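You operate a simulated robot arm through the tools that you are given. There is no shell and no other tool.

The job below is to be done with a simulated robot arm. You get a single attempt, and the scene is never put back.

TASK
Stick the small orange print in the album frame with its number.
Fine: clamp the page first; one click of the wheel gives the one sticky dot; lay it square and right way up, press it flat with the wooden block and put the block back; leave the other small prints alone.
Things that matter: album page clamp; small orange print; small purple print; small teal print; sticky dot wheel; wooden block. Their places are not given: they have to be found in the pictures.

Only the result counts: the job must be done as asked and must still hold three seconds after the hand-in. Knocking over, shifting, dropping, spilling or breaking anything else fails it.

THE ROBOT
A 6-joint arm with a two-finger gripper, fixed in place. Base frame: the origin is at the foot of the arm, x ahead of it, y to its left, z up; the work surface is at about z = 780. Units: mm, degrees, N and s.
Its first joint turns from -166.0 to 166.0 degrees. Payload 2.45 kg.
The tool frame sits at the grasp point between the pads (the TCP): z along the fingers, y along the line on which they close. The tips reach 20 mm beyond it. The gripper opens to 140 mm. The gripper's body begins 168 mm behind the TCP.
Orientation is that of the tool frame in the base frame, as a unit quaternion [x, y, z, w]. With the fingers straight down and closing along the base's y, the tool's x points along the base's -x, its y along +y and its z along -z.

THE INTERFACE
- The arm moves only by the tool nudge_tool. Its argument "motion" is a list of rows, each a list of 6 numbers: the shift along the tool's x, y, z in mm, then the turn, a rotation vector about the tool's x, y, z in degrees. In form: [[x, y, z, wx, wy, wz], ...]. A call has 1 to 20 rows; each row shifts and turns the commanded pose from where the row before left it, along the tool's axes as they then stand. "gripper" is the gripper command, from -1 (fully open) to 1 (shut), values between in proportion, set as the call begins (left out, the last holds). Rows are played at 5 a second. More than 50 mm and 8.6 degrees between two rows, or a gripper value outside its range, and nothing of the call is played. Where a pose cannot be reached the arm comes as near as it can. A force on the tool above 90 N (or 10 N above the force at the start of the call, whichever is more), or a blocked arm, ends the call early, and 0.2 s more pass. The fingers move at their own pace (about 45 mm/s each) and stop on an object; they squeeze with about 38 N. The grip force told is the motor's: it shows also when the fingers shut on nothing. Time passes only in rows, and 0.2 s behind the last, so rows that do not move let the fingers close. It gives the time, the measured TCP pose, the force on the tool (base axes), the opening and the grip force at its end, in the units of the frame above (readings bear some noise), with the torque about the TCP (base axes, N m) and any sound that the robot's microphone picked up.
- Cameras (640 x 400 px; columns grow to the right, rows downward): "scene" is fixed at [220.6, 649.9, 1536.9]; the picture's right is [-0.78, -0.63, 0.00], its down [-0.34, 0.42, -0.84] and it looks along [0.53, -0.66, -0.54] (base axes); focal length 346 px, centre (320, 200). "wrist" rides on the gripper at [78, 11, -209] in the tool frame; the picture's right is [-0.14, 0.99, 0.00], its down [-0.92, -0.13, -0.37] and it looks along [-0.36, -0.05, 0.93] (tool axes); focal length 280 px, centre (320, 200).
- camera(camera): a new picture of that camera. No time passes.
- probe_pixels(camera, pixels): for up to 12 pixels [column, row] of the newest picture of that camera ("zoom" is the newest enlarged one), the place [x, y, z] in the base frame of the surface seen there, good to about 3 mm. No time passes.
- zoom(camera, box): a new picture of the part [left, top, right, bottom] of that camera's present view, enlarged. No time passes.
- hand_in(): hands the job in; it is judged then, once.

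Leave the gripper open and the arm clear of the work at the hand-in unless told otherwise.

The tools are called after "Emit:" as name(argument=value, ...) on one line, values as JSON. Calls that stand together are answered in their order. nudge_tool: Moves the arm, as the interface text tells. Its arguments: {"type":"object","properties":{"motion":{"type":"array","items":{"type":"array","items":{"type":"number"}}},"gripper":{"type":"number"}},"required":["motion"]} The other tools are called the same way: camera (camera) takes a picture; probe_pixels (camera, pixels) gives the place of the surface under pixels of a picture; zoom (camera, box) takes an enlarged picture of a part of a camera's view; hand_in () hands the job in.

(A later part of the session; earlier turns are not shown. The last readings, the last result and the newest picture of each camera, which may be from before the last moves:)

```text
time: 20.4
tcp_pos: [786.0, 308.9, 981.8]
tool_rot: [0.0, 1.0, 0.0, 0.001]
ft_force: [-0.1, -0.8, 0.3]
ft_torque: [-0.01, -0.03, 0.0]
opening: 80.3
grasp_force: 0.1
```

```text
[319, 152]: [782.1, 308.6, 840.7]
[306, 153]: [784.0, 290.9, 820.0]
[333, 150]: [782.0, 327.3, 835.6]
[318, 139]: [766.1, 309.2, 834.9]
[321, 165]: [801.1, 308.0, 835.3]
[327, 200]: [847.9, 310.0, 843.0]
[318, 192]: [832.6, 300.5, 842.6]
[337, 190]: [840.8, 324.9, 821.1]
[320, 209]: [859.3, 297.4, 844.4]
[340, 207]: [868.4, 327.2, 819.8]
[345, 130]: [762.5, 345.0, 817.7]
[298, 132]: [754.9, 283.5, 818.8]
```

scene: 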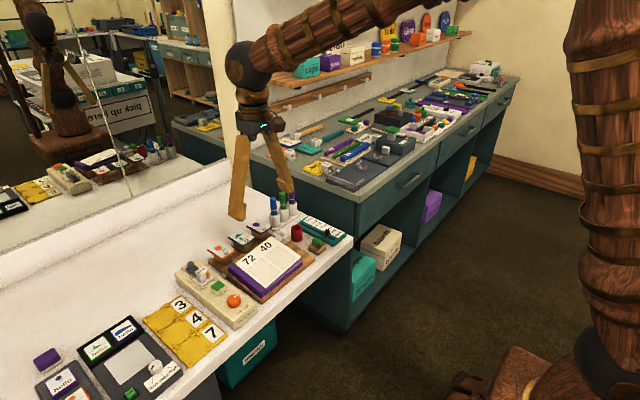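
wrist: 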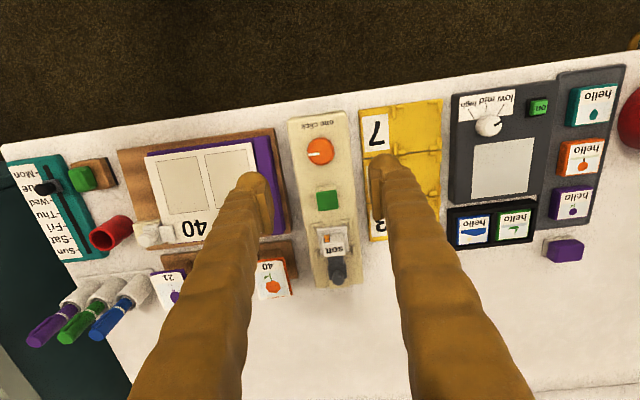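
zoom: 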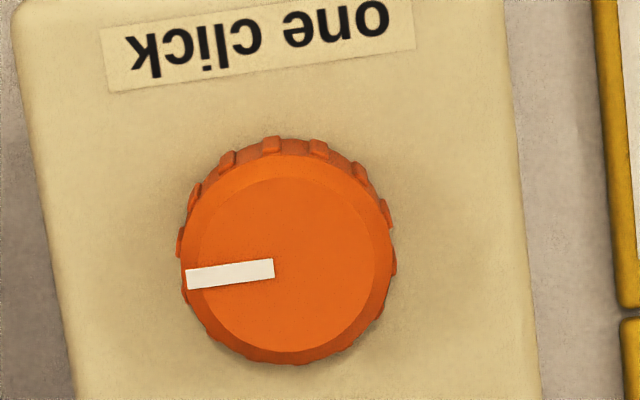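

The wheel is centred near (783, 309), radius about 18, top z≈840; the device top is at z≈819. I lower to just above it to check alignment.

Emit:
nudge_tool(motion=[[1, 0, 33, 0, 0, 0], [1, 0, 33, 0, 0, 0], [1, 0, 33, 0, 0, 0], [0, 0, 0, 0, 0, 0], [0, 0, 0, 0, 0, 0]])

Emit:
camera(camera="wrist")

Emit:
zoom(camera="scene", box=[190, 255, 270, 335])

```text
time: 21.6
tcp_pos: [787.1, 312.2, 883.7]
tool_rot: [0.0, 1.0, 0.001, 0.001]
ft_force: [-0.6, 0.0, -0.4]
ft_torque: [0.02, 0.0, 0.03]
opening: 80.0
grasp_force: 0.1
```

```text
taken
```

wrist: 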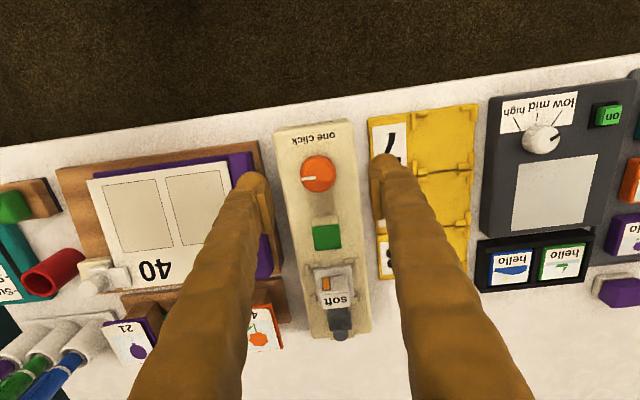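

```text
5.00 times, centred on (230, 295) of scene
```

zoom: 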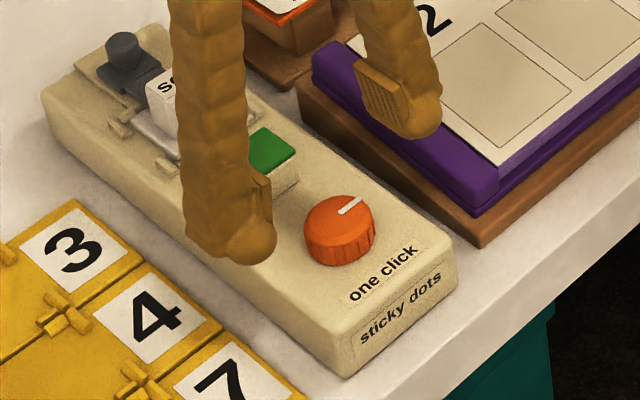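

Alignment looks right side-to-side (fingers at columns ~262 and ~372, wheel at 318). I narrow to 50 mm, shift 3 mm back in x, and descend so the tips sit just above the device top.

Emit:
nudge_tool(motion=[[3, -1, 0, 0, 0, 0], [0, 0, 15, 0, 0, 0], [0, 0, 15, 0, 0, 0], [0, 0, 6, 0, 0, 0], [0, 0, 0, 0, 0, 0], [0, 0, 0, 0, 0, 0]], gripper=0.25)

Emit:
zoom(camera="wrist", box=[240, 120, 400, 220])

Emit:
zoom(camera="scene", box=[190, 255, 270, 335])

```text
time: 23.0
tcp_pos: [782.9, 311.7, 847.1]
tool_rot: [0.0, 1.0, 0.0, 0.001]
ft_force: [0.1, 0.0, -0.5]
ft_torque: [0.02, -0.03, 0.01]
opening: 52.6
grasp_force: 0.0
```

```text
4.00 times, centred on (320, 170) of wrist
```

zoom: 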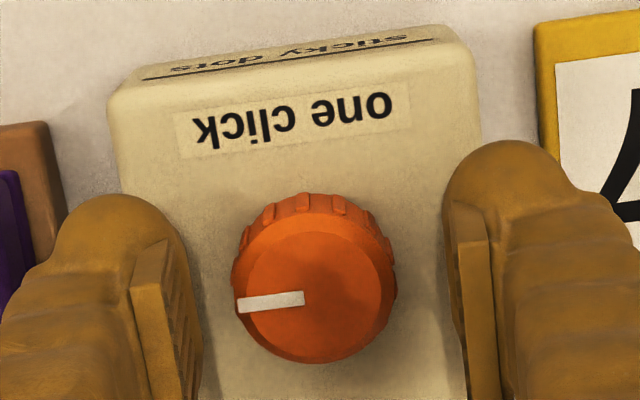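

```text
5.00 times, centred on (230, 295) of scene
```

zoom: 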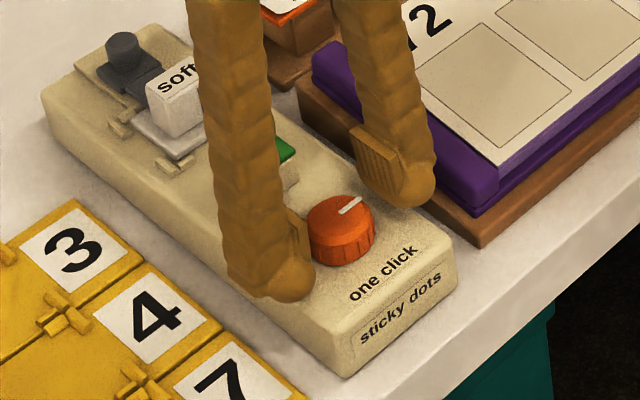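

Centred within about 1 mm. I lower 3 mm and close on the wheel.

Emit:
nudge_tool(motion=[[0, -0.8, 3, 0, 0, 0], [0, 0, 0, 0, 0, 0]])

Emit:
nudge_tool(motion=[[0, 0, 0, 0, 0, 0], [0, 0, 0, 0, 0, 0], [0, 0, 0, 0, 0, 0]], gripper=1)

Emit:
zoom(camera="wrist", box=[240, 120, 400, 220])

```text
time: 23.6
tcp_pos: [782.2, 310.7, 844.8]
tool_rot: [0.0, 1.0, 0.0, 0.002]
ft_force: [-0.5, 0.2, 0.3]
ft_torque: [0.01, 0.01, -0.02]
opening: 52.6
grasp_force: 0.0
```

```text
time: 24.4
tcp_pos: [781.8, 309.7, 845.2]
tool_rot: [0.0, 1.0, -0.001, 0.0]
ft_force: [0.3, -16.4, -0.3]
ft_torque: [-0.2, 0.01, 0.02]
opening: 32.3
grasp_force: 39.3
```

```text
4.00 times, centred on (320, 170) of wrist
```

zoom: 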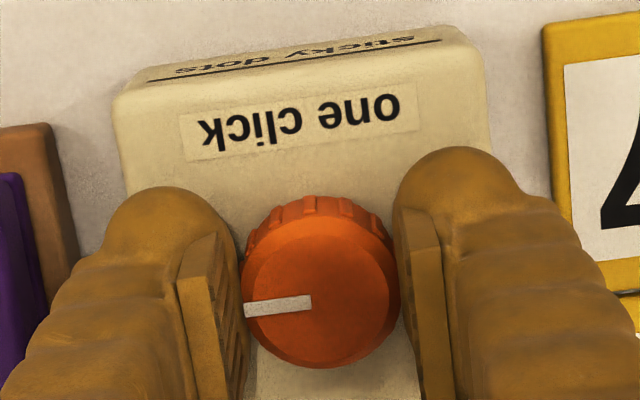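

The grip holds the wheel at 32 mm with a 16 N side force toward -y, so I shift 1 mm to -y to relieve it.

Emit:
nudge_tool(motion=[[0, -1, 0, 0, 0, 0], [0, 0, 0, 0, 0, 0]])

```text
time: 25.0
tcp_pos: [782.6, 310.2, 845.4]
tool_rot: [0.0, 1.0, 0.0, 0.001]
ft_force: [7.1, 1.2, -8.5]
ft_torque: [0.03, -0.12, -0.02]
opening: 32.2
grasp_force: 44.9
```

Side force is gone. Now I turn the wheel slowly clockwise (seen from above), 6° per call, listening for the click.

Emit:
nudge_tool(motion=[[0, 0, 0, 0, 0, 2], [0, 0, 0, 0, 0, 2], [0, 0, 0, 0, 0, 2]])

```text
time: 25.8
tcp_pos: [780.7, 310.9, 845.9]
tool_rot: [0.053, 0.999, 0.001, 0.0]
ft_force: [24.3, -3.6, -12.8]
ft_torque: [-0.04, -0.42, 0.02]
opening: 31.9
grasp_force: 44.6
```

A sideways force of 24 N in +x built up; I relieve it with a small +x shift and look at how the wheel has turned.

Emit:
nudge_tool(motion=[[-1.4, 0, 0.5, 0, 0, 0], [0, 0, 0, 0, 0, 0]])

Emit:
zoom(camera="scene", box=[200, 275, 260, 325])

Emit:
zoom(camera="wrist", box=[240, 120, 400, 220])

```text
time: 26.4
tcp_pos: [781.2, 309.6, 844.6]
tool_rot: [0.054, 0.999, 0.0, 0.001]
ft_force: [11.4, -10.7, 11.7]
ft_torque: [-0.17, -0.09, 0.02]
opening: 32.2
grasp_force: 45.3
```

```text
8.00 times, centred on (230, 300) of scene
```

zoom: 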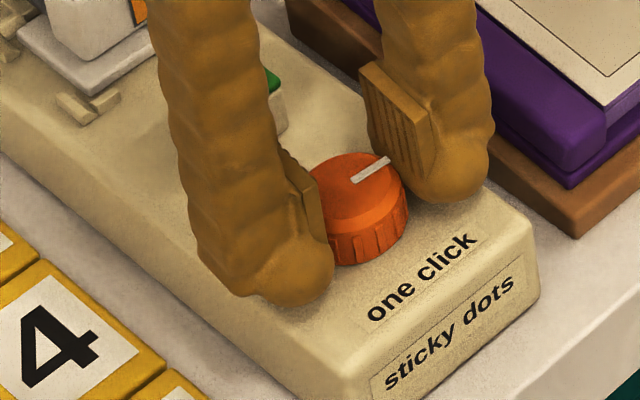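

```text
4.00 times, centred on (320, 170) of wrist
```

zoom: 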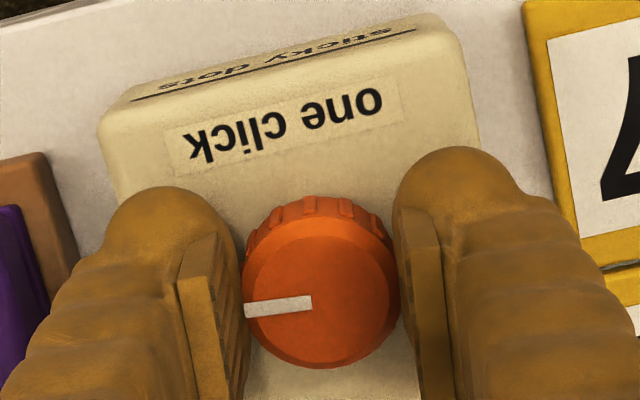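

The wheel turns with the fingers freely. I continue another 6°.

Emit:
nudge_tool(motion=[[0, 0, 0, 0, 0, 2], [0, 0, 0, 0, 0, 2], [0, 0, 0, 0, 0, 2]])

Emit:
nudge_tool(motion=[[0, 0, 0, 0, 0, 2], [0, 0, 0, 0, 0, 2]])

```text
time: 27.2
tcp_pos: [781.8, 310.4, 844.7]
tool_rot: [0.106, 0.994, 0.0, -0.001]
ft_force: [-0.3, 2.2, 14.0]
ft_torque: [0.01, -0.07, -0.01]
opening: 32.1
grasp_force: 45.2
```

```text
time: 27.8
tcp_pos: [782.4, 311.0, 845.6]
tool_rot: [0.14, 0.99, 0.001, 0.0]
ft_force: [4.2, 6.1, 6.3]
ft_torque: [0.09, -0.03, 0.04]
opening: 32.1
grasp_force: 44.9
```

Now 16° turned, no click yet. Continue in 4° calls.

Emit:
nudge_tool(motion=[[0, 0, 0, 0, 0, 2], [0, 0, 0, 0, 0, 2]])

Emit:
nudge_tool(motion=[[0, 0, 0, 0, 0, 2], [0, 0, 0, 0, 0, 2]])

```text
time: 28.4
tcp_pos: [780.9, 311.0, 845.2]
tool_rot: [0.175, 0.985, 0.001, 0.002]
ft_force: [8.2, 15.3, 9.3]
ft_torque: [0.17, -0.1, 0.03]
opening: 32.2
grasp_force: 44.8
```

```text
time: 29.0
tcp_pos: [782.2, 311.3, 845.7]
tool_rot: [0.208, 0.978, 0.0, 0.0]
ft_force: [10.7, 37.0, -2.5]
ft_torque: [0.4, -0.07, 0.11]
opening: 32.1
grasp_force: 45.1
```

At 24° a side force of 37 N in +y built up (the axis is slightly off the tool centre). I shift about 2 mm in +y to relieve it before turning on.

Emit:
nudge_tool(motion=[[0.1, 1.0, 0, 0, 0, 0], [0.1, 0.9, 0, 0, 0, 0], [0, 0, 0, 0, 0, 0]])

Emit:
zoom(camera="scene", box=[200, 275, 260, 325])

Emit:
zoom(camera="wrist", box=[240, 120, 400, 220])

```text
time: 29.8
tcp_pos: [782.2, 311.9, 845.2]
tool_rot: [0.208, 0.978, -0.001, 0.0]
ft_force: [-18.9, 17.4, 13.5]
ft_torque: [0.2, 0.33, 0.0]
opening: 32.1
grasp_force: 45.1
```

```text
8.00 times, centred on (230, 300) of scene
```

zoom: 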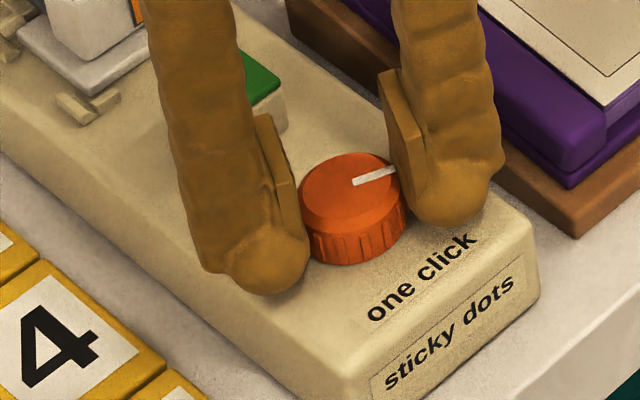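

```text
4.00 times, centred on (320, 170) of wrist
```

zoom: 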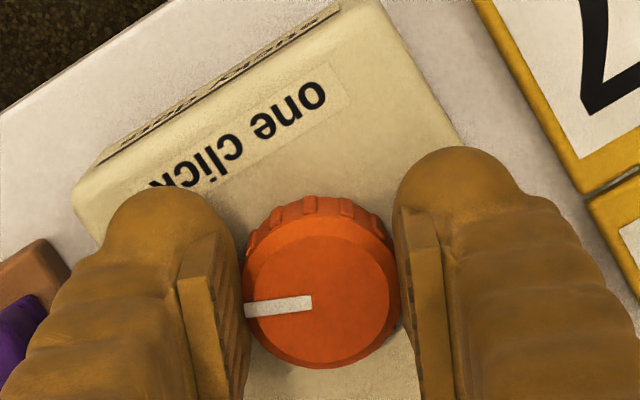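

The wheel has followed. I keep turning in 4° calls.

Emit:
nudge_tool(motion=[[0, 0, 0, 0, 0, 2], [0, 0, 0, 0, 0, 2]])

Emit:
nudge_tool(motion=[[0, 0, 0, 0, 0, 2], [0, 0, 0, 0, 0, 2]])

```text
time: 30.4
tcp_pos: [781.3, 311.7, 845.4]
tool_rot: [0.243, 0.97, 0.0, 0.001]
ft_force: [-21.2, 13.8, 19.8]
ft_torque: [0.12, 0.19, 0.03]
opening: 32.3
grasp_force: 45.1
```

```text
time: 31.0
tcp_pos: [783.0, 311.0, 845.2]
tool_rot: [0.276, 0.961, 0.0, 0.001]
ft_force: [-22.9, 11.3, 15.9]
ft_torque: [0.12, 0.26, 0.0]
opening: 32.3
grasp_force: 45.0
```

At 32° now. I relieve the -x force by a small shift while turning another 4°.

Emit:
nudge_tool(motion=[[1.2, 0, 0, 0, 0, 0], [0, 0, 0, 0, 0, 2], [0, 0, 0, 0, 0, 2]])

Emit:
nudge_tool(motion=[[0, 0, 0, 0, 0, 2], [0, 0, 0, 0, 0, 2]])

Emit:
nudge_tool(motion=[[0, 0, 0, 0, 0, 2], [0, 0, 0, 0, 0, 2]])

```text
time: 31.8
tcp_pos: [781.7, 312.0, 844.2]
tool_rot: [0.31, 0.951, 0.0, 0.001]
ft_force: [13.5, -15.2, -2.0]
ft_torque: [-0.2, -0.21, 0.04]
opening: 31.9
grasp_force: 44.9
```

```text
time: 32.4
tcp_pos: [781.4, 310.6, 845.5]
tool_rot: [0.344, 0.939, 0.001, 0.001]
ft_force: [33.3, -25.7, -2.4]
ft_torque: [-0.36, -0.39, 0.0]
opening: 32.0
grasp_force: 45.0
```

```text
time: 33.0
tcp_pos: [782.1, 312.0, 845.5]
tool_rot: [0.374, 0.927, 0.001, 0.001]
ft_force: [16.8, -9.1, -3.9]
ft_torque: [-0.12, -0.25, 0.04]
opening: 31.9
grasp_force: 44.7
```

44° turned, no click reported. I check the device picture for any change.

Emit:
zoom(camera="scene", box=[180, 245, 270, 325])

Emit:
camera(camera="wrist")

```text
5.00 times, centred on (225, 285) of scene
```

zoom: 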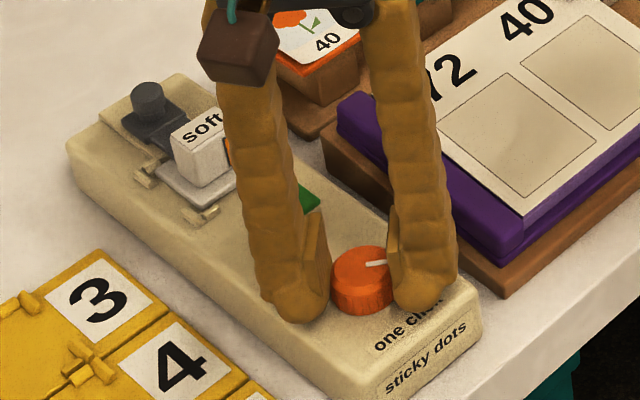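

```text
taken
```

wrist: 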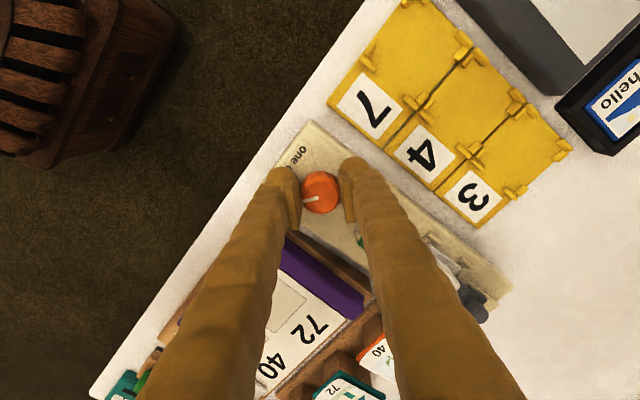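

Nothing new visible. I continue turning in 4° calls.

Emit:
nudge_tool(motion=[[0, 0, 0, 0, 0, 2], [0, 0, 0, 0, 0, 2]])

Emit:
nudge_tool(motion=[[0, 0, 0, 0, 0, 2], [0, 0, 0, 0, 0, 2]])

Emit:
nudge_tool(motion=[[0, 0, 0, 0, 0, 2], [0, 0, 0, 0, 0, 2]])

```text
time: 33.6
tcp_pos: [781.1, 312.1, 844.3]
tool_rot: [0.408, 0.913, 0.001, 0.0]
ft_force: [-1.3, 10.0, 11.4]
ft_torque: [0.13, 0.06, -0.01]
opening: 32.1
grasp_force: 45.1
```

```text
time: 34.2
tcp_pos: [782.4, 312.4, 845.2]
tool_rot: [0.439, 0.898, 0.0, 0.001]
ft_force: [-7.7, 22.7, 2.8]
ft_torque: [0.2, 0.07, 0.01]
opening: 32.1
grasp_force: 44.7
```

```text
time: 34.8
tcp_pos: [783.0, 313.5, 845.1]
tool_rot: [0.469, 0.883, 0.0, 0.001]
ft_force: [-6.4, 20.7, 3.3]
ft_torque: [0.26, 0.05, 0.02]
opening: 31.9
grasp_force: 44.8
```

56° so far. I continue to the next few degrees.

Emit:
nudge_tool(motion=[[0, 0, 0, 0, 0, 2], [0, 0, 0, 0, 0, 2]])

Emit:
nudge_tool(motion=[[0, 0, 0, 0, 0, 2], [0, 0, 0, 0, 0, 2]])

Emit:
zoom(camera="scene", box=[200, 275, 260, 325])

```text
time: 35.4
tcp_pos: [783.5, 313.2, 844.5]
tool_rot: [0.5, 0.866, -0.001, 0.0]
ft_force: [-4.4, 31.9, -8.8]
ft_torque: [0.44, 0.1, 0.05]
opening: 32.3
grasp_force: 45.5
```

```text
time: 36.0
tcp_pos: [783.2, 314.1, 844.6]
tool_rot: [0.531, 0.848, 0.0, 0.002]
ft_force: [1.1, 35.3, -5.2]
ft_torque: [0.36, 0.01, 0.04]
opening: 32.1
grasp_force: 45.6
```

```text
8.00 times, centred on (230, 300) of scene
```

zoom: 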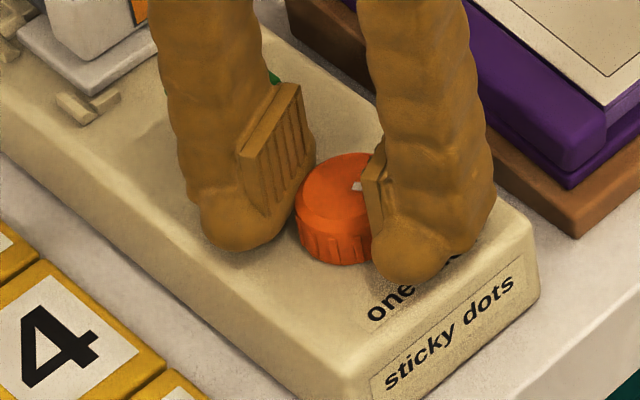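

No click at 64°. I take a wrist picture to check for a dot anywhere on the device.

Emit:
camera(camera="wrist")

Emit:
zoom(camera="wrist", box=[260, 110, 420, 290])

```text
taken
```

wrist: 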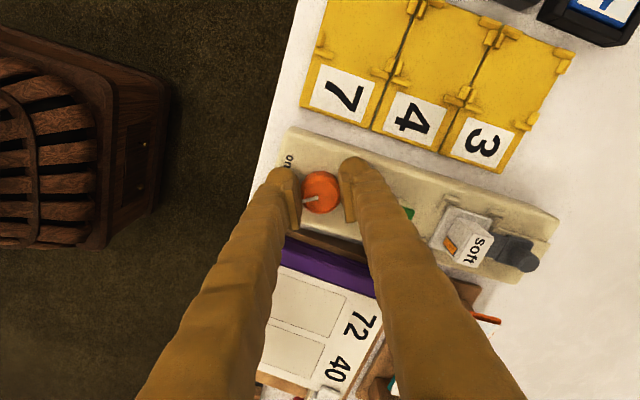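

```text
2.22 times, centred on (340, 200) of wrist
```

zoom: 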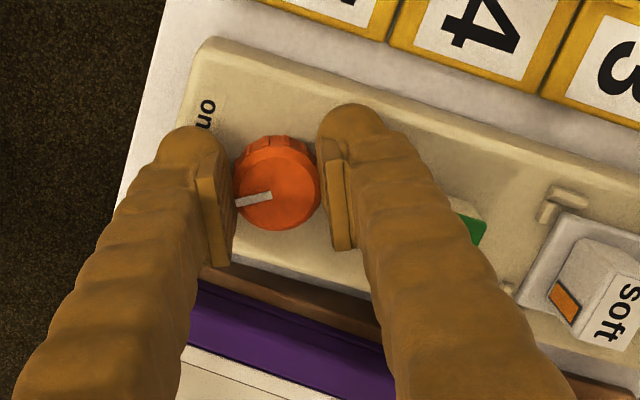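

The wheel has followed the fingers; still no dot seen. I relieve the side force by 2 mm in +y and keep turning toward 90°.

Emit:
nudge_tool(motion=[[1.6, 0.8, 0, 0, 0, 0], [0, 0, 0, 0, 0, 2], [0, 0, 0, 0, 0, 2]])

Emit:
nudge_tool(motion=[[0, 0, 0, 0, 0, 2], [0, 0, 0, 0, 0, 2]])

Emit:
nudge_tool(motion=[[0, 0, 0, 0, 0, 2], [0, 0, 0, 0, 0, 2]])

```text
time: 36.8
tcp_pos: [781.6, 313.5, 844.4]
tool_rot: [0.56, 0.828, 0.0, 0.0]
ft_force: [5.2, 8.9, 8.1]
ft_torque: [-0.05, -0.06, 0.0]
opening: 32.1
grasp_force: 45.2
```

```text
time: 37.4
tcp_pos: [782.7, 313.0, 843.5]
tool_rot: [0.589, 0.808, 0.0, 0.001]
ft_force: [35.5, -0.6, -2.9]
ft_torque: [-0.08, -0.43, 0.15]
opening: 31.8
grasp_force: 44.9
```

```text
time: 38.0
tcp_pos: [783.8, 314.1, 844.4]
tool_rot: [0.617, 0.787, 0.001, 0.001]
ft_force: [44.7, -13.2, -0.3]
ft_torque: [-0.15, -0.42, 0.15]
opening: 32.0
grasp_force: 45.5
```

At 76° a force of 45 N in +x and a z torque of 0.15 N·m appear. I relieve the force and re-read the torque.

Emit:
nudge_tool(motion=[[-0.6, 1.1, 0, 0, 0, 0], [-0.5, 1.1, 0, 0, 0, 0], [0, 0, 0, 0, 0, 0]])

Emit:
zoom(camera="wrist", box=[260, 110, 420, 290])

```text
time: 38.8
tcp_pos: [784.5, 313.2, 845.1]
tool_rot: [0.615, 0.788, 0.0, 0.0]
ft_force: [2.5, -5.9, 23.7]
ft_torque: [-0.2, 0.02, 0.01]
opening: 32.0
grasp_force: 44.5
```

```text
2.22 times, centred on (340, 200) of wrist
```

zoom: 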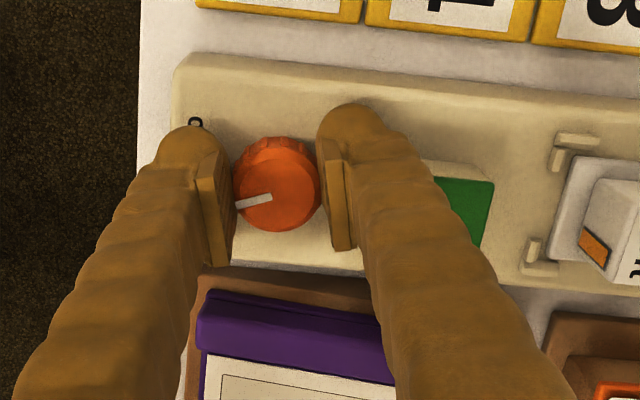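

The wheel turned with the fingers again; torque is back to zero. I continue to about 92°.

Emit:
nudge_tool(motion=[[0, 0, 0, 0, 0, 2], [0, 0, 0, 0, 0, 2]])

Emit:
nudge_tool(motion=[[0, 0, 0, 0, 0, 2], [0, 0, 0, 0, 0, 2]])

Emit:
nudge_tool(motion=[[0, 0, 0, 0, 0, 2], [0, 0, 0, 0, 0, 2]])

Emit:
nudge_tool(motion=[[0, 0, 0, 0, 0, 2], [0, 0, 0, 0, 0, 2]])

```text
time: 39.4
tcp_pos: [782.6, 313.3, 845.0]
tool_rot: [0.644, 0.765, 0.0, 0.0]
ft_force: [-20.8, 6.2, 28.0]
ft_torque: [0.09, 0.26, -0.06]
opening: 32.0
grasp_force: 44.6
```

```text
time: 40.0
tcp_pos: [783.8, 313.5, 845.5]
tool_rot: [0.67, 0.743, 0.001, 0.0]
ft_force: [-16.3, 9.0, 14.1]
ft_torque: [0.07, 0.19, -0.03]
opening: 31.8
grasp_force: 44.8
```

```text
time: 40.6
tcp_pos: [783.9, 315.0, 845.5]
tool_rot: [0.695, 0.719, 0.001, 0.0]
ft_force: [-13.4, 21.2, 7.7]
ft_torque: [0.18, 0.12, -0.05]
opening: 32.1
grasp_force: 45.5
```

```text
time: 41.2
tcp_pos: [783.4, 314.1, 844.4]
tool_rot: [0.719, 0.695, 0.0, 0.001]
ft_force: [-8.3, 35.9, -3.3]
ft_torque: [0.66, 0.05, -0.03]
opening: 32.1
grasp_force: 44.6
```

92° clockwise with no click. I'll turn back counter-clockwise, compensating for the ~3 mm axis offset, in 8° calls, listening each time.

Emit:
nudge_tool(motion=[[1.5, 0, 0, 0, 0, 0], [0, -0.1, 0, 0, 0, -2], [0, -0.1, 0, 0, 0, -2], [0, -0.1, 0, 0, 0, -2]])

Emit:
nudge_tool(motion=[[0, -0.1, 0, 0, 0, -2], [0, -0.1, 0, 0, 0, -2], [0, -0.1, 0, 0, 0, -2]])

Emit:
nudge_tool(motion=[[0, -0.1, 0, 0, 0, -2], [0, -0.1, 0, 0, 0, -2], [0, -0.1, 0, 0, 0, -2]])

```text
time: 42.2
tcp_pos: [783.7, 313.4, 845.9]
tool_rot: [0.682, 0.732, -0.001, 0.0]
ft_force: [-9.3, 12.9, -7.1]
ft_torque: [0.12, 0.11, -0.03]
opening: 31.9
grasp_force: 45.1
```

```text
time: 43.0
tcp_pos: [783.4, 312.6, 845.2]
tool_rot: [0.643, 0.766, -0.001, 0.001]
ft_force: [-17.9, -24.5, 5.7]
ft_torque: [-0.3, 0.17, -0.07]
opening: 32.2
grasp_force: 45.2
```

```text
time: 43.8
tcp_pos: [783.4, 314.7, 844.8]
tool_rot: [0.601, 0.799, -0.001, 0.0]
ft_force: [-34.3, -39.4, 8.7]
ft_torque: [-0.49, 0.44, -0.22]
opening: 32.0
grasp_force: 44.8
```

Side forces built up again (-34, -39 N). I relieve them with a shift and continue back.

Emit:
nudge_tool(motion=[[-0.9, -1.2, 0, 0, 0, 0], [-0.8, -1.2, 0, 0, 0, 0], [0, 0, 0, 0, 0, 0]])

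Emit:
nudge_tool(motion=[[0, -0.15, 0, 0, 0, -2], [0, -0.15, 0, 0, 0, -2], [0, -0.15, 0, 0, 0, -2]])

Emit:
nudge_tool(motion=[[0, -0.15, 0, 0, 0, -2], [0, -0.15, 0, 0, 0, -2], [0, -0.15, 0, 0, 0, -2]])

```text
time: 44.6
tcp_pos: [782.9, 314.7, 845.0]
tool_rot: [0.602, 0.798, 0.002, 0.001]
ft_force: [3.9, 10.0, -14.9]
ft_torque: [0.31, -0.05, 0.03]
opening: 32.1
grasp_force: 44.3
```

```text
time: 45.4
tcp_pos: [780.9, 314.5, 845.2]
tool_rot: [0.56, 0.829, 0.002, 0.002]
ft_force: [22.0, 43.7, -20.3]
ft_torque: [0.35, 0.1, 0.17]
opening: 32.0
grasp_force: 45.0
```

```text
time: 46.2
tcp_pos: [781.6, 313.5, 844.8]
tool_rot: [0.515, 0.857, 0.001, 0.001]
ft_force: [39.6, 43.1, -11.1]
ft_torque: [0.38, -0.33, 0.17]
opening: 32.2
grasp_force: 45.1
```

The tight grip makes the offset stiff. I loosen the squeeze (command 0.7, lighter grip) so the pads can self-align, and re-read.

Emit:
nudge_tool(motion=[[0, 0, 0, 0, 0, 0], [0, 0, 0, 0, 0, 0]], gripper=0.7)

Emit:
zoom(camera="wrist", box=[260, 130, 380, 250])

```text
time: 46.8
tcp_pos: [782.6, 312.1, 845.5]
tool_rot: [0.515, 0.857, 0.001, 0.002]
ft_force: [48.9, 40.4, -4.7]
ft_torque: [0.41, -0.39, 0.19]
opening: 32.3
grasp_force: 44.9
```

```text
3.33 times, centred on (320, 190) of wrist
```

zoom: 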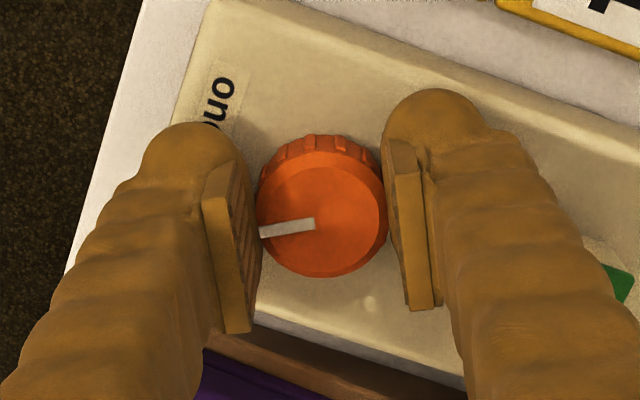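

There is a small pale spot on the device surface at zoom (370, 303), i.e. near (371, 221). I zoom and probe it.

Emit:
zoom(camera="wrist", box=[340, 200, 400, 240])

Emit:
probe_pixels(camera="wrist", pixels=[[371, 221], [365, 218], [360, 215], [317, 197]])

Emit:
zoom(camera="scene", box=[205, 270, 245, 310])

```text
10.00 times, centred on (370, 220) of wrist
```

zoom: 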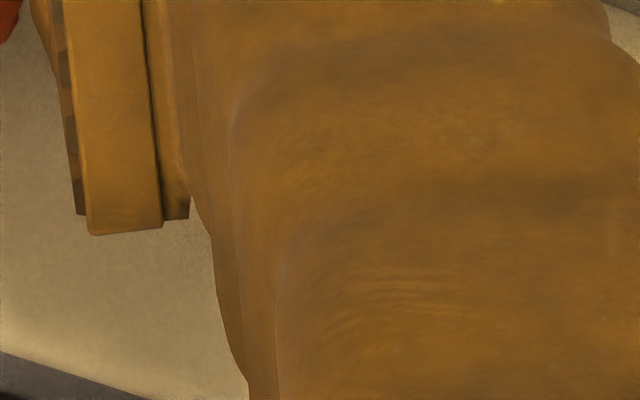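

```text
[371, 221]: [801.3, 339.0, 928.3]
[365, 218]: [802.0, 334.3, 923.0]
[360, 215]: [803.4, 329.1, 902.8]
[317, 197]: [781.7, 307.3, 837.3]
```

```text
10.00 times, centred on (225, 290) of scene
```

zoom: 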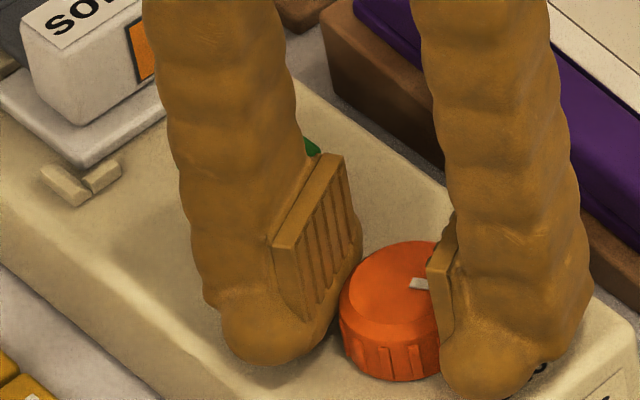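

I mis-scaled; the spot is at full-picture (335, 221). I zoom there.

Emit:
zoom(camera="wrist", box=[315, 206, 355, 231])

Emit:
probe_pixels(camera="zoom", pixels=[[320, 235], [320, 150], [250, 240], [380, 300]])

```text
16.00 times, centred on (335, 218) of wrist
```

zoom: 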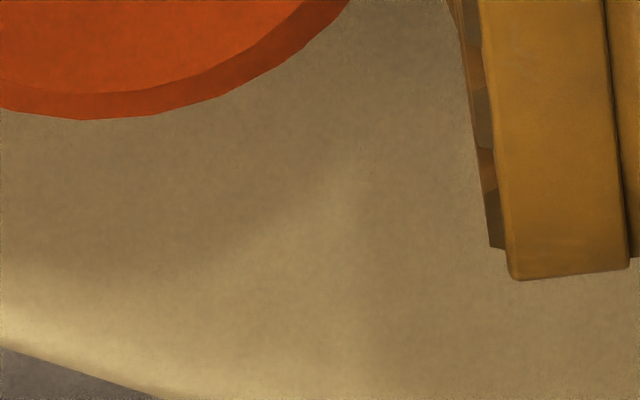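

```text
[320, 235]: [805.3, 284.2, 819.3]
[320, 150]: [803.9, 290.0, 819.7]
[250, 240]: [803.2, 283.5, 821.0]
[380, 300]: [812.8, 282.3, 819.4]
```

That was only a lighting patch. I open slightly to free the wheel and see whether it stays where I turned it.

Emit:
nudge_tool(motion=[[0, 0, 0, 0, 0, 0], [0, 0, 0, 0, 0, 0]], gripper=0.35)

Emit:
nudge_tool(motion=[[0, 0, 0, 0, 0, 0]])

Emit:
zoom(camera="wrist", box=[240, 120, 400, 220])

```text
time: 47.4
tcp_pos: [779.3, 311.9, 844.6]
tool_rot: [0.515, 0.857, -0.001, 0.0]
ft_force: [-0.4, 0.2, 0.4]
ft_torque: [-0.03, -0.02, -0.03]
opening: 45.7
grasp_force: 0.2
```

```text
time: 47.8
tcp_pos: [781.4, 313.1, 844.2]
tool_rot: [0.515, 0.857, -0.001, 0.001]
ft_force: [-0.3, -1.0, 0.2]
ft_torque: [-0.03, -0.02, 0.0]
opening: 45.7
grasp_force: 0.1
```

```text
4.00 times, centred on (320, 170) of wrist
```

zoom: 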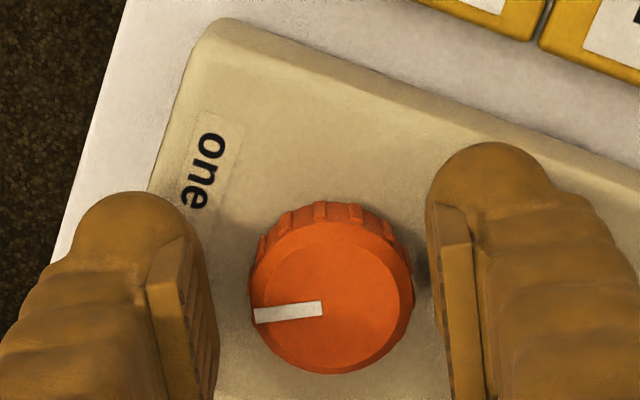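

The wheel stays put. By the picture the wheel centre is about 1.6 mm in tool +y and 1.2 mm in tool -x from the tool axis; I correct that and close again with a lighter command.

Emit:
nudge_tool(motion=[[-1.2, 1.6, 0, 0, 0, 0], [0, 0, 0, 0, 0, 0]], gripper=0.35)

Emit:
nudge_tool(motion=[[0, 0, 0, 0, 0, 0], [0, 0, 0, 0, 0, 0]], gripper=0.56)

Emit:
zoom(camera="wrist", box=[240, 120, 400, 220])

```text
time: 48.4
tcp_pos: [784.0, 312.3, 846.0]
tool_rot: [0.514, 0.857, 0.0, 0.0]
ft_force: [0.5, -0.3, -0.3]
ft_torque: [-0.01, 0.02, -0.01]
opening: 45.5
grasp_force: 0.1
```

```text
time: 49.0
tcp_pos: [782.4, 313.2, 846.0]
tool_rot: [0.515, 0.857, 0.0, 0.001]
ft_force: [4.1, 2.4, -2.1]
ft_torque: [0.04, -0.05, 0.0]
opening: 32.3
grasp_force: 27.6
```

```text
4.00 times, centred on (320, 170) of wrist
```

zoom: 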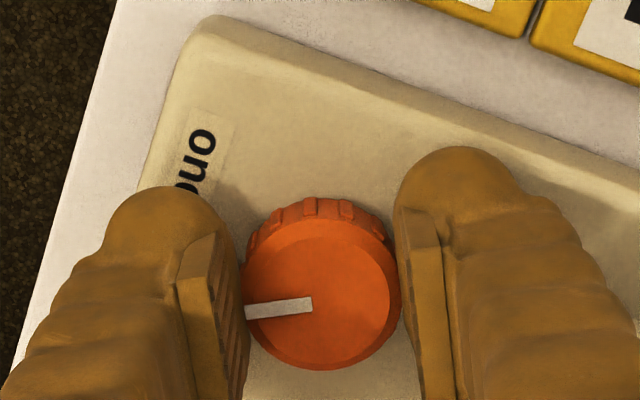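

Well-centred now (side force under 5 N). I turn counter-clockwise, 6° per call.

Emit:
nudge_tool(motion=[[0, 0, 0, 0, 0, -2], [0, 0, 0, 0, 0, -2], [0, 0, 0, 0, 0, -2]])

Emit:
nudge_tool(motion=[[0, 0, 0, 0, 0, -2], [0, 0, 0, 0, 0, -2], [0, 0, 0, 0, 0, -2]])

Emit:
nudge_tool(motion=[[0, 0, 0, 0, 0, -2], [0, 0, 0, 0, 0, -2], [0, 0, 0, 0, 0, -2]])

Emit:
nudge_tool(motion=[[0, 0, 0, 0, 0, -2], [0, 0, 0, 0, 0, -2], [0, 0, 0, 0, 0, -2]])

```text
time: 49.8
tcp_pos: [782.9, 312.2, 845.9]
tool_rot: [0.469, 0.883, 0.0, 0.001]
ft_force: [-7.0, -4.2, 1.6]
ft_torque: [-0.05, 0.08, 0.0]
opening: 32.0
grasp_force: 45.0
```

```text
time: 50.6
tcp_pos: [782.6, 312.5, 845.2]
tool_rot: [0.422, 0.907, 0.0, 0.0]
ft_force: [-6.3, -15.4, 0.0]
ft_torque: [-0.15, 0.05, -0.05]
opening: 32.1
grasp_force: 44.8
```

```text
time: 51.4
tcp_pos: [782.0, 311.9, 846.5]
tool_rot: [0.374, 0.927, 0.0, 0.001]
ft_force: [-3.0, -26.6, 1.8]
ft_torque: [-0.31, -0.04, -0.05]
opening: 32.2
grasp_force: 44.6
```

```text
time: 52.2
tcp_pos: [782.2, 311.7, 844.0]
tool_rot: [0.326, 0.946, 0.0, 0.0]
ft_force: [-24.5, -41.9, 4.0]
ft_torque: [-0.48, 0.28, -0.09]
opening: 32.0
grasp_force: 45.1
```

At 38° CW remaining; side force (-25, -42) N. I shift to relieve and go on.

Emit:
nudge_tool(motion=[[-0.1, -1.1, 0, 0, 0, 0], [-0.1, -1.0, 0, 0, 0, 0], [0, 0, 0, 0, 0, -2], [0, 0, 0, 0, 0, -2], [0, 0, 0, 0, 0, -2]])

Emit:
nudge_tool(motion=[[0, 0, 0, 0, 0, -2], [0, 0, 0, 0, 0, -2], [0, 0, 0, 0, 0, -2]])

Emit:
nudge_tool(motion=[[0, 0, 0, 0, 0, -2], [0, 0, 0, 0, 0, -2], [0, 0, 0, 0, 0, -2]])

```text
time: 53.4
tcp_pos: [781.1, 311.5, 846.7]
tool_rot: [0.276, 0.961, 0.0, 0.001]
ft_force: [-18.8, 7.0, -9.2]
ft_torque: [0.11, 0.23, -0.02]
opening: 32.3
grasp_force: 44.8
```

```text
time: 54.2
tcp_pos: [781.0, 311.3, 845.1]
tool_rot: [0.225, 0.974, 0.0, 0.0]
ft_force: [-27.6, 24.8, 4.2]
ft_torque: [0.31, 0.3, 0.0]
opening: 32.4
grasp_force: 45.1
```

```text
time: 55.0
tcp_pos: [783.2, 310.1, 846.3]
tool_rot: [0.173, 0.985, 0.0, 0.001]
ft_force: [-17.1, 8.0, 11.8]
ft_torque: [0.06, 0.22, 0.04]
opening: 32.2
grasp_force: 45.3
```

At 20° CW remaining, forces small. I continue toward 0 and beyond.

Emit:
nudge_tool(motion=[[0, 0, 0, 0, 0, -2], [0, 0, 0, 0, 0, -2], [0, 0, 0, 0, 0, -2]])

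Emit:
nudge_tool(motion=[[0, 0, 0, 0, 0, -2], [0, 0, 0, 0, 0, -2], [0, 0, 0, 0, 0, -2]])

Emit:
nudge_tool(motion=[[0, 0, 0, 0, 0, -2], [0, 0, 0, 0, 0, -2], [0, 0, 0, 0, 0, -2]])

Emit:
zoom(camera="wrist", box=[240, 120, 400, 220])

```text
time: 55.8
tcp_pos: [783.2, 308.3, 844.5]
tool_rot: [0.122, 0.993, 0.0, 0.001]
ft_force: [8.2, -1.5, 6.5]
ft_torque: [-0.05, -0.23, 0.01]
opening: 32.2
grasp_force: 45.1
```

```text
time: 56.6
tcp_pos: [783.5, 310.1, 846.2]
tool_rot: [0.069, 0.998, 0.0, 0.001]
ft_force: [24.0, 4.7, -0.9]
ft_torque: [0.06, -0.26, -0.02]
opening: 32.3
grasp_force: 45.1
```

```text
time: 57.4
tcp_pos: [781.6, 309.1, 844.4]
tool_rot: [0.018, 1.0, -0.001, 0.001]
ft_force: [39.2, 3.9, -7.5]
ft_torque: [0.19, -0.55, 0.06]
opening: 32.2
grasp_force: 44.4
```

```text
4.00 times, centred on (320, 170) of wrist
```

zoom: 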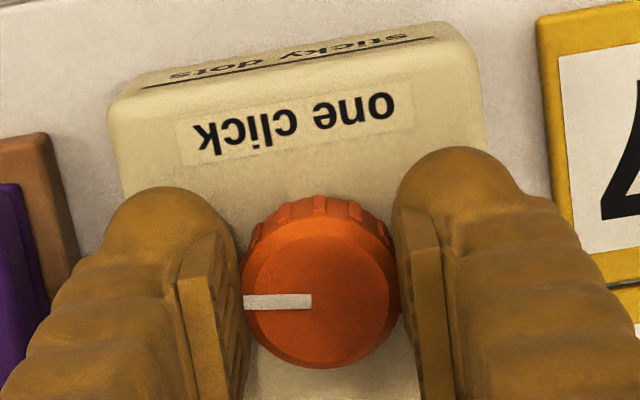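

Back near 0°; the marker shows the wheel about 8–10° short of its start. I relieve the +x force and continue counter-clockwise.

Emit:
nudge_tool(motion=[[-1.0, 0.1, 0, 0, 0, 0], [-0.8, 0, 0, 0, 0, 0], [0, 0, 0, 0, 0, -2], [0, 0, 0, 0, 0, -2], [0, 0, 0, 0, 0, -2]])

Emit:
nudge_tool(motion=[[0, 0, 0, 0, 0, -2], [0, 0, 0, 0, 0, -2], [0, 0, 0, 0, 0, -2]])

Emit:
nudge_tool(motion=[[0, 0, 0, 0, 0, -2], [0, 0, 0, 0, 0, -2]])

```text
time: 58.6
tcp_pos: [781.0, 309.5, 844.5]
tool_rot: [-0.035, 0.999, 0.0, 0.0]
ft_force: [-19.3, -17.3, 33.5]
ft_torque: [-0.25, 0.23, -0.02]
opening: 32.3
grasp_force: 44.7
```

```text
time: 59.4
tcp_pos: [782.5, 309.0, 845.6]
tool_rot: [-0.087, 0.996, -0.001, 0.0]
ft_force: [-32.3, -27.8, 14.0]
ft_torque: [-0.32, 0.33, -0.04]
opening: 32.1
grasp_force: 45.3
```

```text
time: 60.0
tcp_pos: [782.8, 310.7, 845.1]
tool_rot: [-0.122, 0.993, -0.001, 0.001]
ft_force: [-30.6, -35.9, 4.6]
ft_torque: [-0.43, 0.37, -0.03]
opening: 32.2
grasp_force: 45.1
```

At 14° CCW. I relieve the side force and continue.

Emit:
nudge_tool(motion=[[0.8, -0.7, 0, 0, 0, 0], [0.8, -0.6, 0, 0, 0, 0], [0, 0, 0, 0, 0, -2], [0, 0, 0, 0, 0, -2]])

Emit:
nudge_tool(motion=[[0, 0, 0, 0, 0, -2], [0, 0, 0, 0, 0, -2]])

Emit:
nudge_tool(motion=[[0, 0, 0, 0, 0, -2], [0, 0, 0, 0, 0, -2]])

Emit:
zoom(camera="wrist", box=[240, 120, 400, 220])

```text
time: 61.0
tcp_pos: [783.7, 309.1, 844.4]
tool_rot: [-0.157, 0.988, 0.001, 0.002]
ft_force: [18.5, 17.9, -30.8]
ft_torque: [0.19, -0.23, 0.0]
opening: 32.2
grasp_force: 45.3
```

```text
time: 61.6
tcp_pos: [783.6, 308.3, 846.0]
tool_rot: [-0.192, 0.981, 0.0, 0.001]
ft_force: [22.2, 29.9, -24.5]
ft_torque: [0.33, -0.27, -0.01]
opening: 32.0
grasp_force: 44.7
```

```text
time: 62.2
tcp_pos: [783.6, 310.1, 846.1]
tool_rot: [-0.226, 0.974, 0.0, 0.002]
ft_force: [13.8, 35.9, 3.5]
ft_torque: [0.4, -0.07, 0.04]
opening: 32.0
grasp_force: 44.9
```

```text
4.00 times, centred on (320, 170) of wrist
```

zoom: 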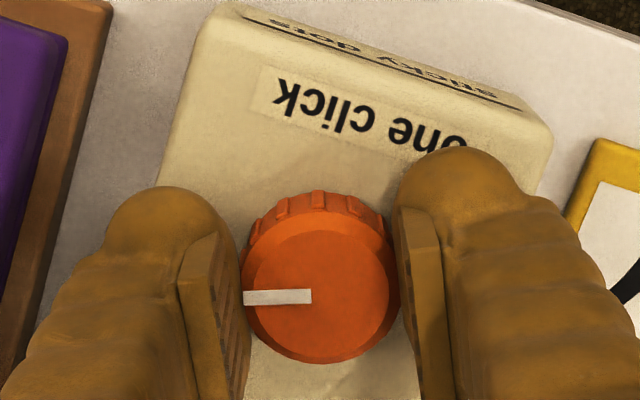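

At 26° CCW (wheel about 17° past start). I relieve and go on.

Emit:
nudge_tool(motion=[[-0.5, 0.6, 0, 0, 0, 0], [-0.5, 0.6, 0, 0, 0, 0], [0, 0, 0, 0, 0, -2], [0, 0, 0, 0, 0, -2]])

Emit:
nudge_tool(motion=[[0, 0, 0, 0, 0, -2], [0, 0, 0, 0, 0, -2]])

Emit:
nudge_tool(motion=[[0, 0, 0, 0, 0, -2], [0, 0, 0, 0, 0, -2]])

```text
time: 63.2
tcp_pos: [782.3, 308.6, 845.0]
tool_rot: [-0.259, 0.966, 0.0, 0.001]
ft_force: [11.5, -4.6, 19.9]
ft_torque: [-0.13, -0.09, -0.01]
opening: 32.2
grasp_force: 45.1
```

```text
time: 63.8
tcp_pos: [782.8, 308.7, 845.8]
tool_rot: [-0.292, 0.956, -0.001, 0.001]
ft_force: [24.5, -16.4, 14.5]
ft_torque: [-0.13, -0.41, -0.02]
opening: 32.3
grasp_force: 44.8
```

```text
time: 64.4
tcp_pos: [782.8, 310.0, 845.0]
tool_rot: [-0.325, 0.946, -0.001, 0.0]
ft_force: [17.5, -30.7, 20.2]
ft_torque: [-0.32, -0.31, -0.05]
opening: 32.1
grasp_force: 44.9
```

Emit:
nudge_tool(motion=[[0.1, -0.8, 0, 0, 0, 0], [0.1, -0.7, 0, 0, 0, 0], [0, 0, 0, 0, 0, -2], [0, 0, 0, 0, 0, -2]])

Emit:
nudge_tool(motion=[[0, 0, 0, 0, 0, -2], [0, 0, 0, 0, 0, -2]])

Emit:
nudge_tool(motion=[[0, 0, 0, 0, 0, -2], [0, 0, 0, 0, 0, -2]])

Emit:
zoom(camera="wrist", box=[240, 120, 400, 220])

```text
time: 65.4
tcp_pos: [783.4, 309.6, 846.0]
tool_rot: [-0.358, 0.934, -0.001, 0.001]
ft_force: [-13.9, -8.7, 34.6]
ft_torque: [-0.12, 0.22, 0.02]
opening: 32.1
grasp_force: 44.8
```

```text
time: 66.0
tcp_pos: [783.7, 308.7, 845.8]
tool_rot: [-0.391, 0.921, -0.001, 0.002]
ft_force: [-15.1, 0.5, 35.6]
ft_torque: [0.17, 0.1, 0.0]
opening: 31.8
grasp_force: 44.9
```

```text
time: 66.6
tcp_pos: [783.5, 308.4, 845.6]
tool_rot: [-0.423, 0.906, 0.0, -0.001]
ft_force: [-19.8, 13.1, 28.4]
ft_torque: [0.18, 0.22, 0.02]
opening: 32.2
grasp_force: 44.8
```

```text
4.00 times, centred on (320, 170) of wrist
```

zoom: 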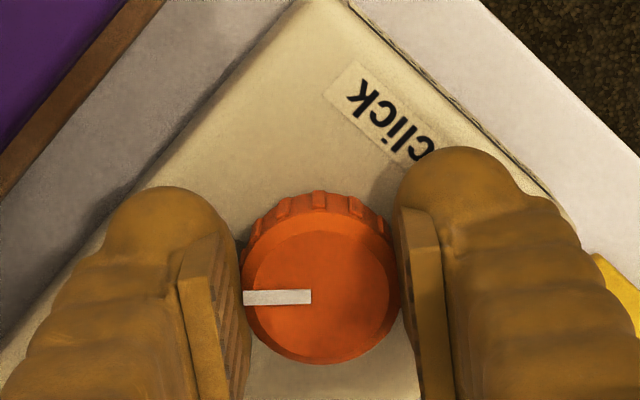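

At 50° CCW (wheel about 42°) no sound or torque. I check the whole device and bench for any new dot before going on.

Emit:
camera(camera="wrist")

Emit:
zoom(camera="scene", box=[165, 240, 275, 330])

```text
taken
```

wrist: 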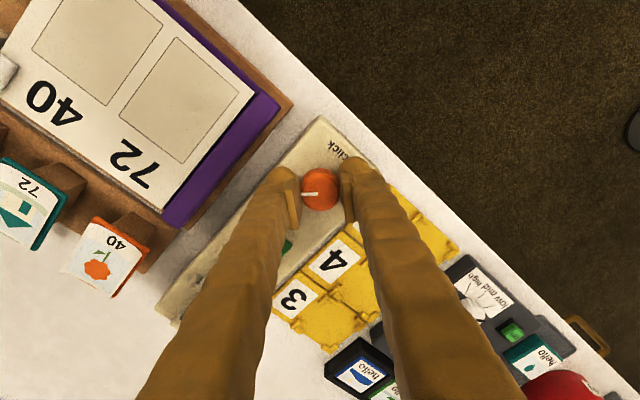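

```text
4.44 times, centred on (220, 285) of scene
```

zoom: 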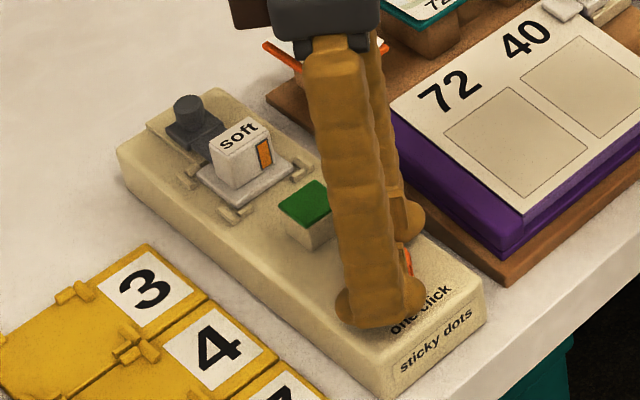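

No dot seen. The wheel has been to about +85° CW and is now at about 42° CCW; I continue counter-clockwise in 4° calls.

Emit:
nudge_tool(motion=[[0, 0, -0.5, 0, 0, 0], [0, 0, 0, 0, 0, -2], [0, 0, 0, 0, 0, -2]])

Emit:
nudge_tool(motion=[[0, 0, 0, 0, 0, -2], [0, 0, 0, 0, 0, -2]])

Emit:
nudge_tool(motion=[[0, 0, 0, 0, 0, -2], [0, 0, 0, 0, 0, -2]])

Emit:
nudge_tool(motion=[[0, 0, 0, 0, 0, -2], [0, 0, 0, 0, 0, -2]])

```text
time: 67.4
tcp_pos: [784.0, 309.1, 845.9]
tool_rot: [-0.454, 0.891, 0.0, 0.0]
ft_force: [-13.4, 31.6, 3.0]
ft_torque: [0.6, -0.03, 0.05]
opening: 32.1
grasp_force: 44.4
```

```text
time: 68.0
tcp_pos: [783.0, 309.3, 844.5]
tool_rot: [-0.485, 0.875, 0.0, 0.0]
ft_force: [-9.2, 28.8, -14.3]
ft_torque: [0.35, 0.0, 0.05]
opening: 32.1
grasp_force: 44.6
```

```text
time: 68.6
tcp_pos: [783.0, 307.9, 845.4]
tool_rot: [-0.515, 0.857, 0.0, 0.0]
ft_force: [-6.7, 27.0, -12.2]
ft_torque: [0.29, 0.05, 0.06]
opening: 32.2
grasp_force: 45.5
```

```text
time: 69.2
tcp_pos: [783.9, 308.6, 845.2]
tool_rot: [-0.545, 0.838, -0.001, 0.001]
ft_force: [-2.3, 27.2, -14.9]
ft_torque: [0.25, 0.01, 0.04]
opening: 32.0
grasp_force: 44.4
```

Emit:
zoom(camera="wrist", box=[240, 120, 400, 220])

Emit:
zoom(camera="scene", box=[165, 240, 275, 330])

```text
4.00 times, centred on (320, 170) of wrist
```

zoom: 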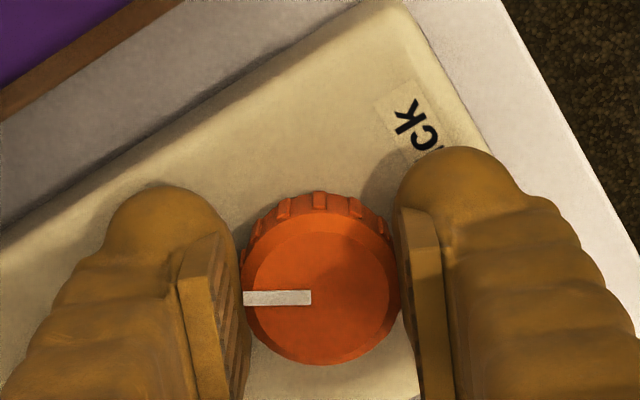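

```text
4.44 times, centred on (220, 285) of scene
```

zoom: 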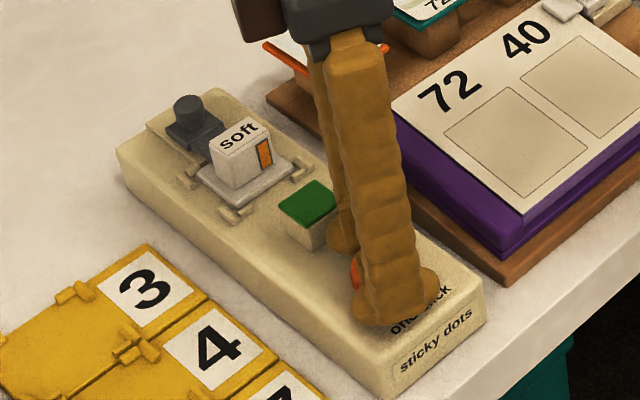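

The wheel is at about 58° CCW. I relieve the force and go on toward 90°.

Emit:
nudge_tool(motion=[[-1.0, 0.5, 0, 0, 0, 0], [0, 0, 0, 0, 0, -2], [0, 0, 0, 0, 0, -2]])

Emit:
nudge_tool(motion=[[0, 0, 0, 0, 0, -2], [0, 0, 0, 0, 0, -2]])

Emit:
nudge_tool(motion=[[0, 0, 0, 0, 0, -2], [0, 0, 0, 0, 0, -2]])

Emit:
nudge_tool(motion=[[0, 0, 0, 0, 0, -2], [0, 0, 0, 0, 0, -2]])

Emit:
nudge_tool(motion=[[0, 0, 0, 0, 0, -2], [0, 0, 0, 0, 0, -2]])

```text
time: 70.0
tcp_pos: [783.7, 309.1, 845.1]
tool_rot: [-0.574, 0.819, -0.001, 0.0]
ft_force: [8.6, -22.2, -4.5]
ft_torque: [-0.4, -0.07, 0.01]
opening: 32.0
grasp_force: 45.1
```

```text
time: 70.6
tcp_pos: [783.6, 309.0, 845.5]
tool_rot: [-0.602, 0.798, 0.0, 0.001]
ft_force: [16.3, -39.9, 4.9]
ft_torque: [-0.52, -0.14, -0.03]
opening: 32.1
grasp_force: 44.6
```

```text
time: 71.2
tcp_pos: [781.9, 309.9, 844.8]
tool_rot: [-0.629, 0.777, -0.001, 0.001]
ft_force: [22.2, -45.1, 9.0]
ft_torque: [-0.48, -0.32, -0.03]
opening: 32.2
grasp_force: 45.1
```

```text
time: 71.8
tcp_pos: [782.8, 309.0, 845.5]
tool_rot: [-0.656, 0.755, -0.001, 0.0]
ft_force: [24.9, -36.5, 2.2]
ft_torque: [-0.4, -0.27, -0.04]
opening: 32.0
grasp_force: 45.1
```

```text
time: 72.4
tcp_pos: [783.0, 310.9, 844.4]
tool_rot: [-0.682, 0.731, 0.0, 0.0]
ft_force: [38.6, -25.1, -9.0]
ft_torque: [-0.26, -0.34, -0.04]
opening: 32.2
grasp_force: 44.7
```

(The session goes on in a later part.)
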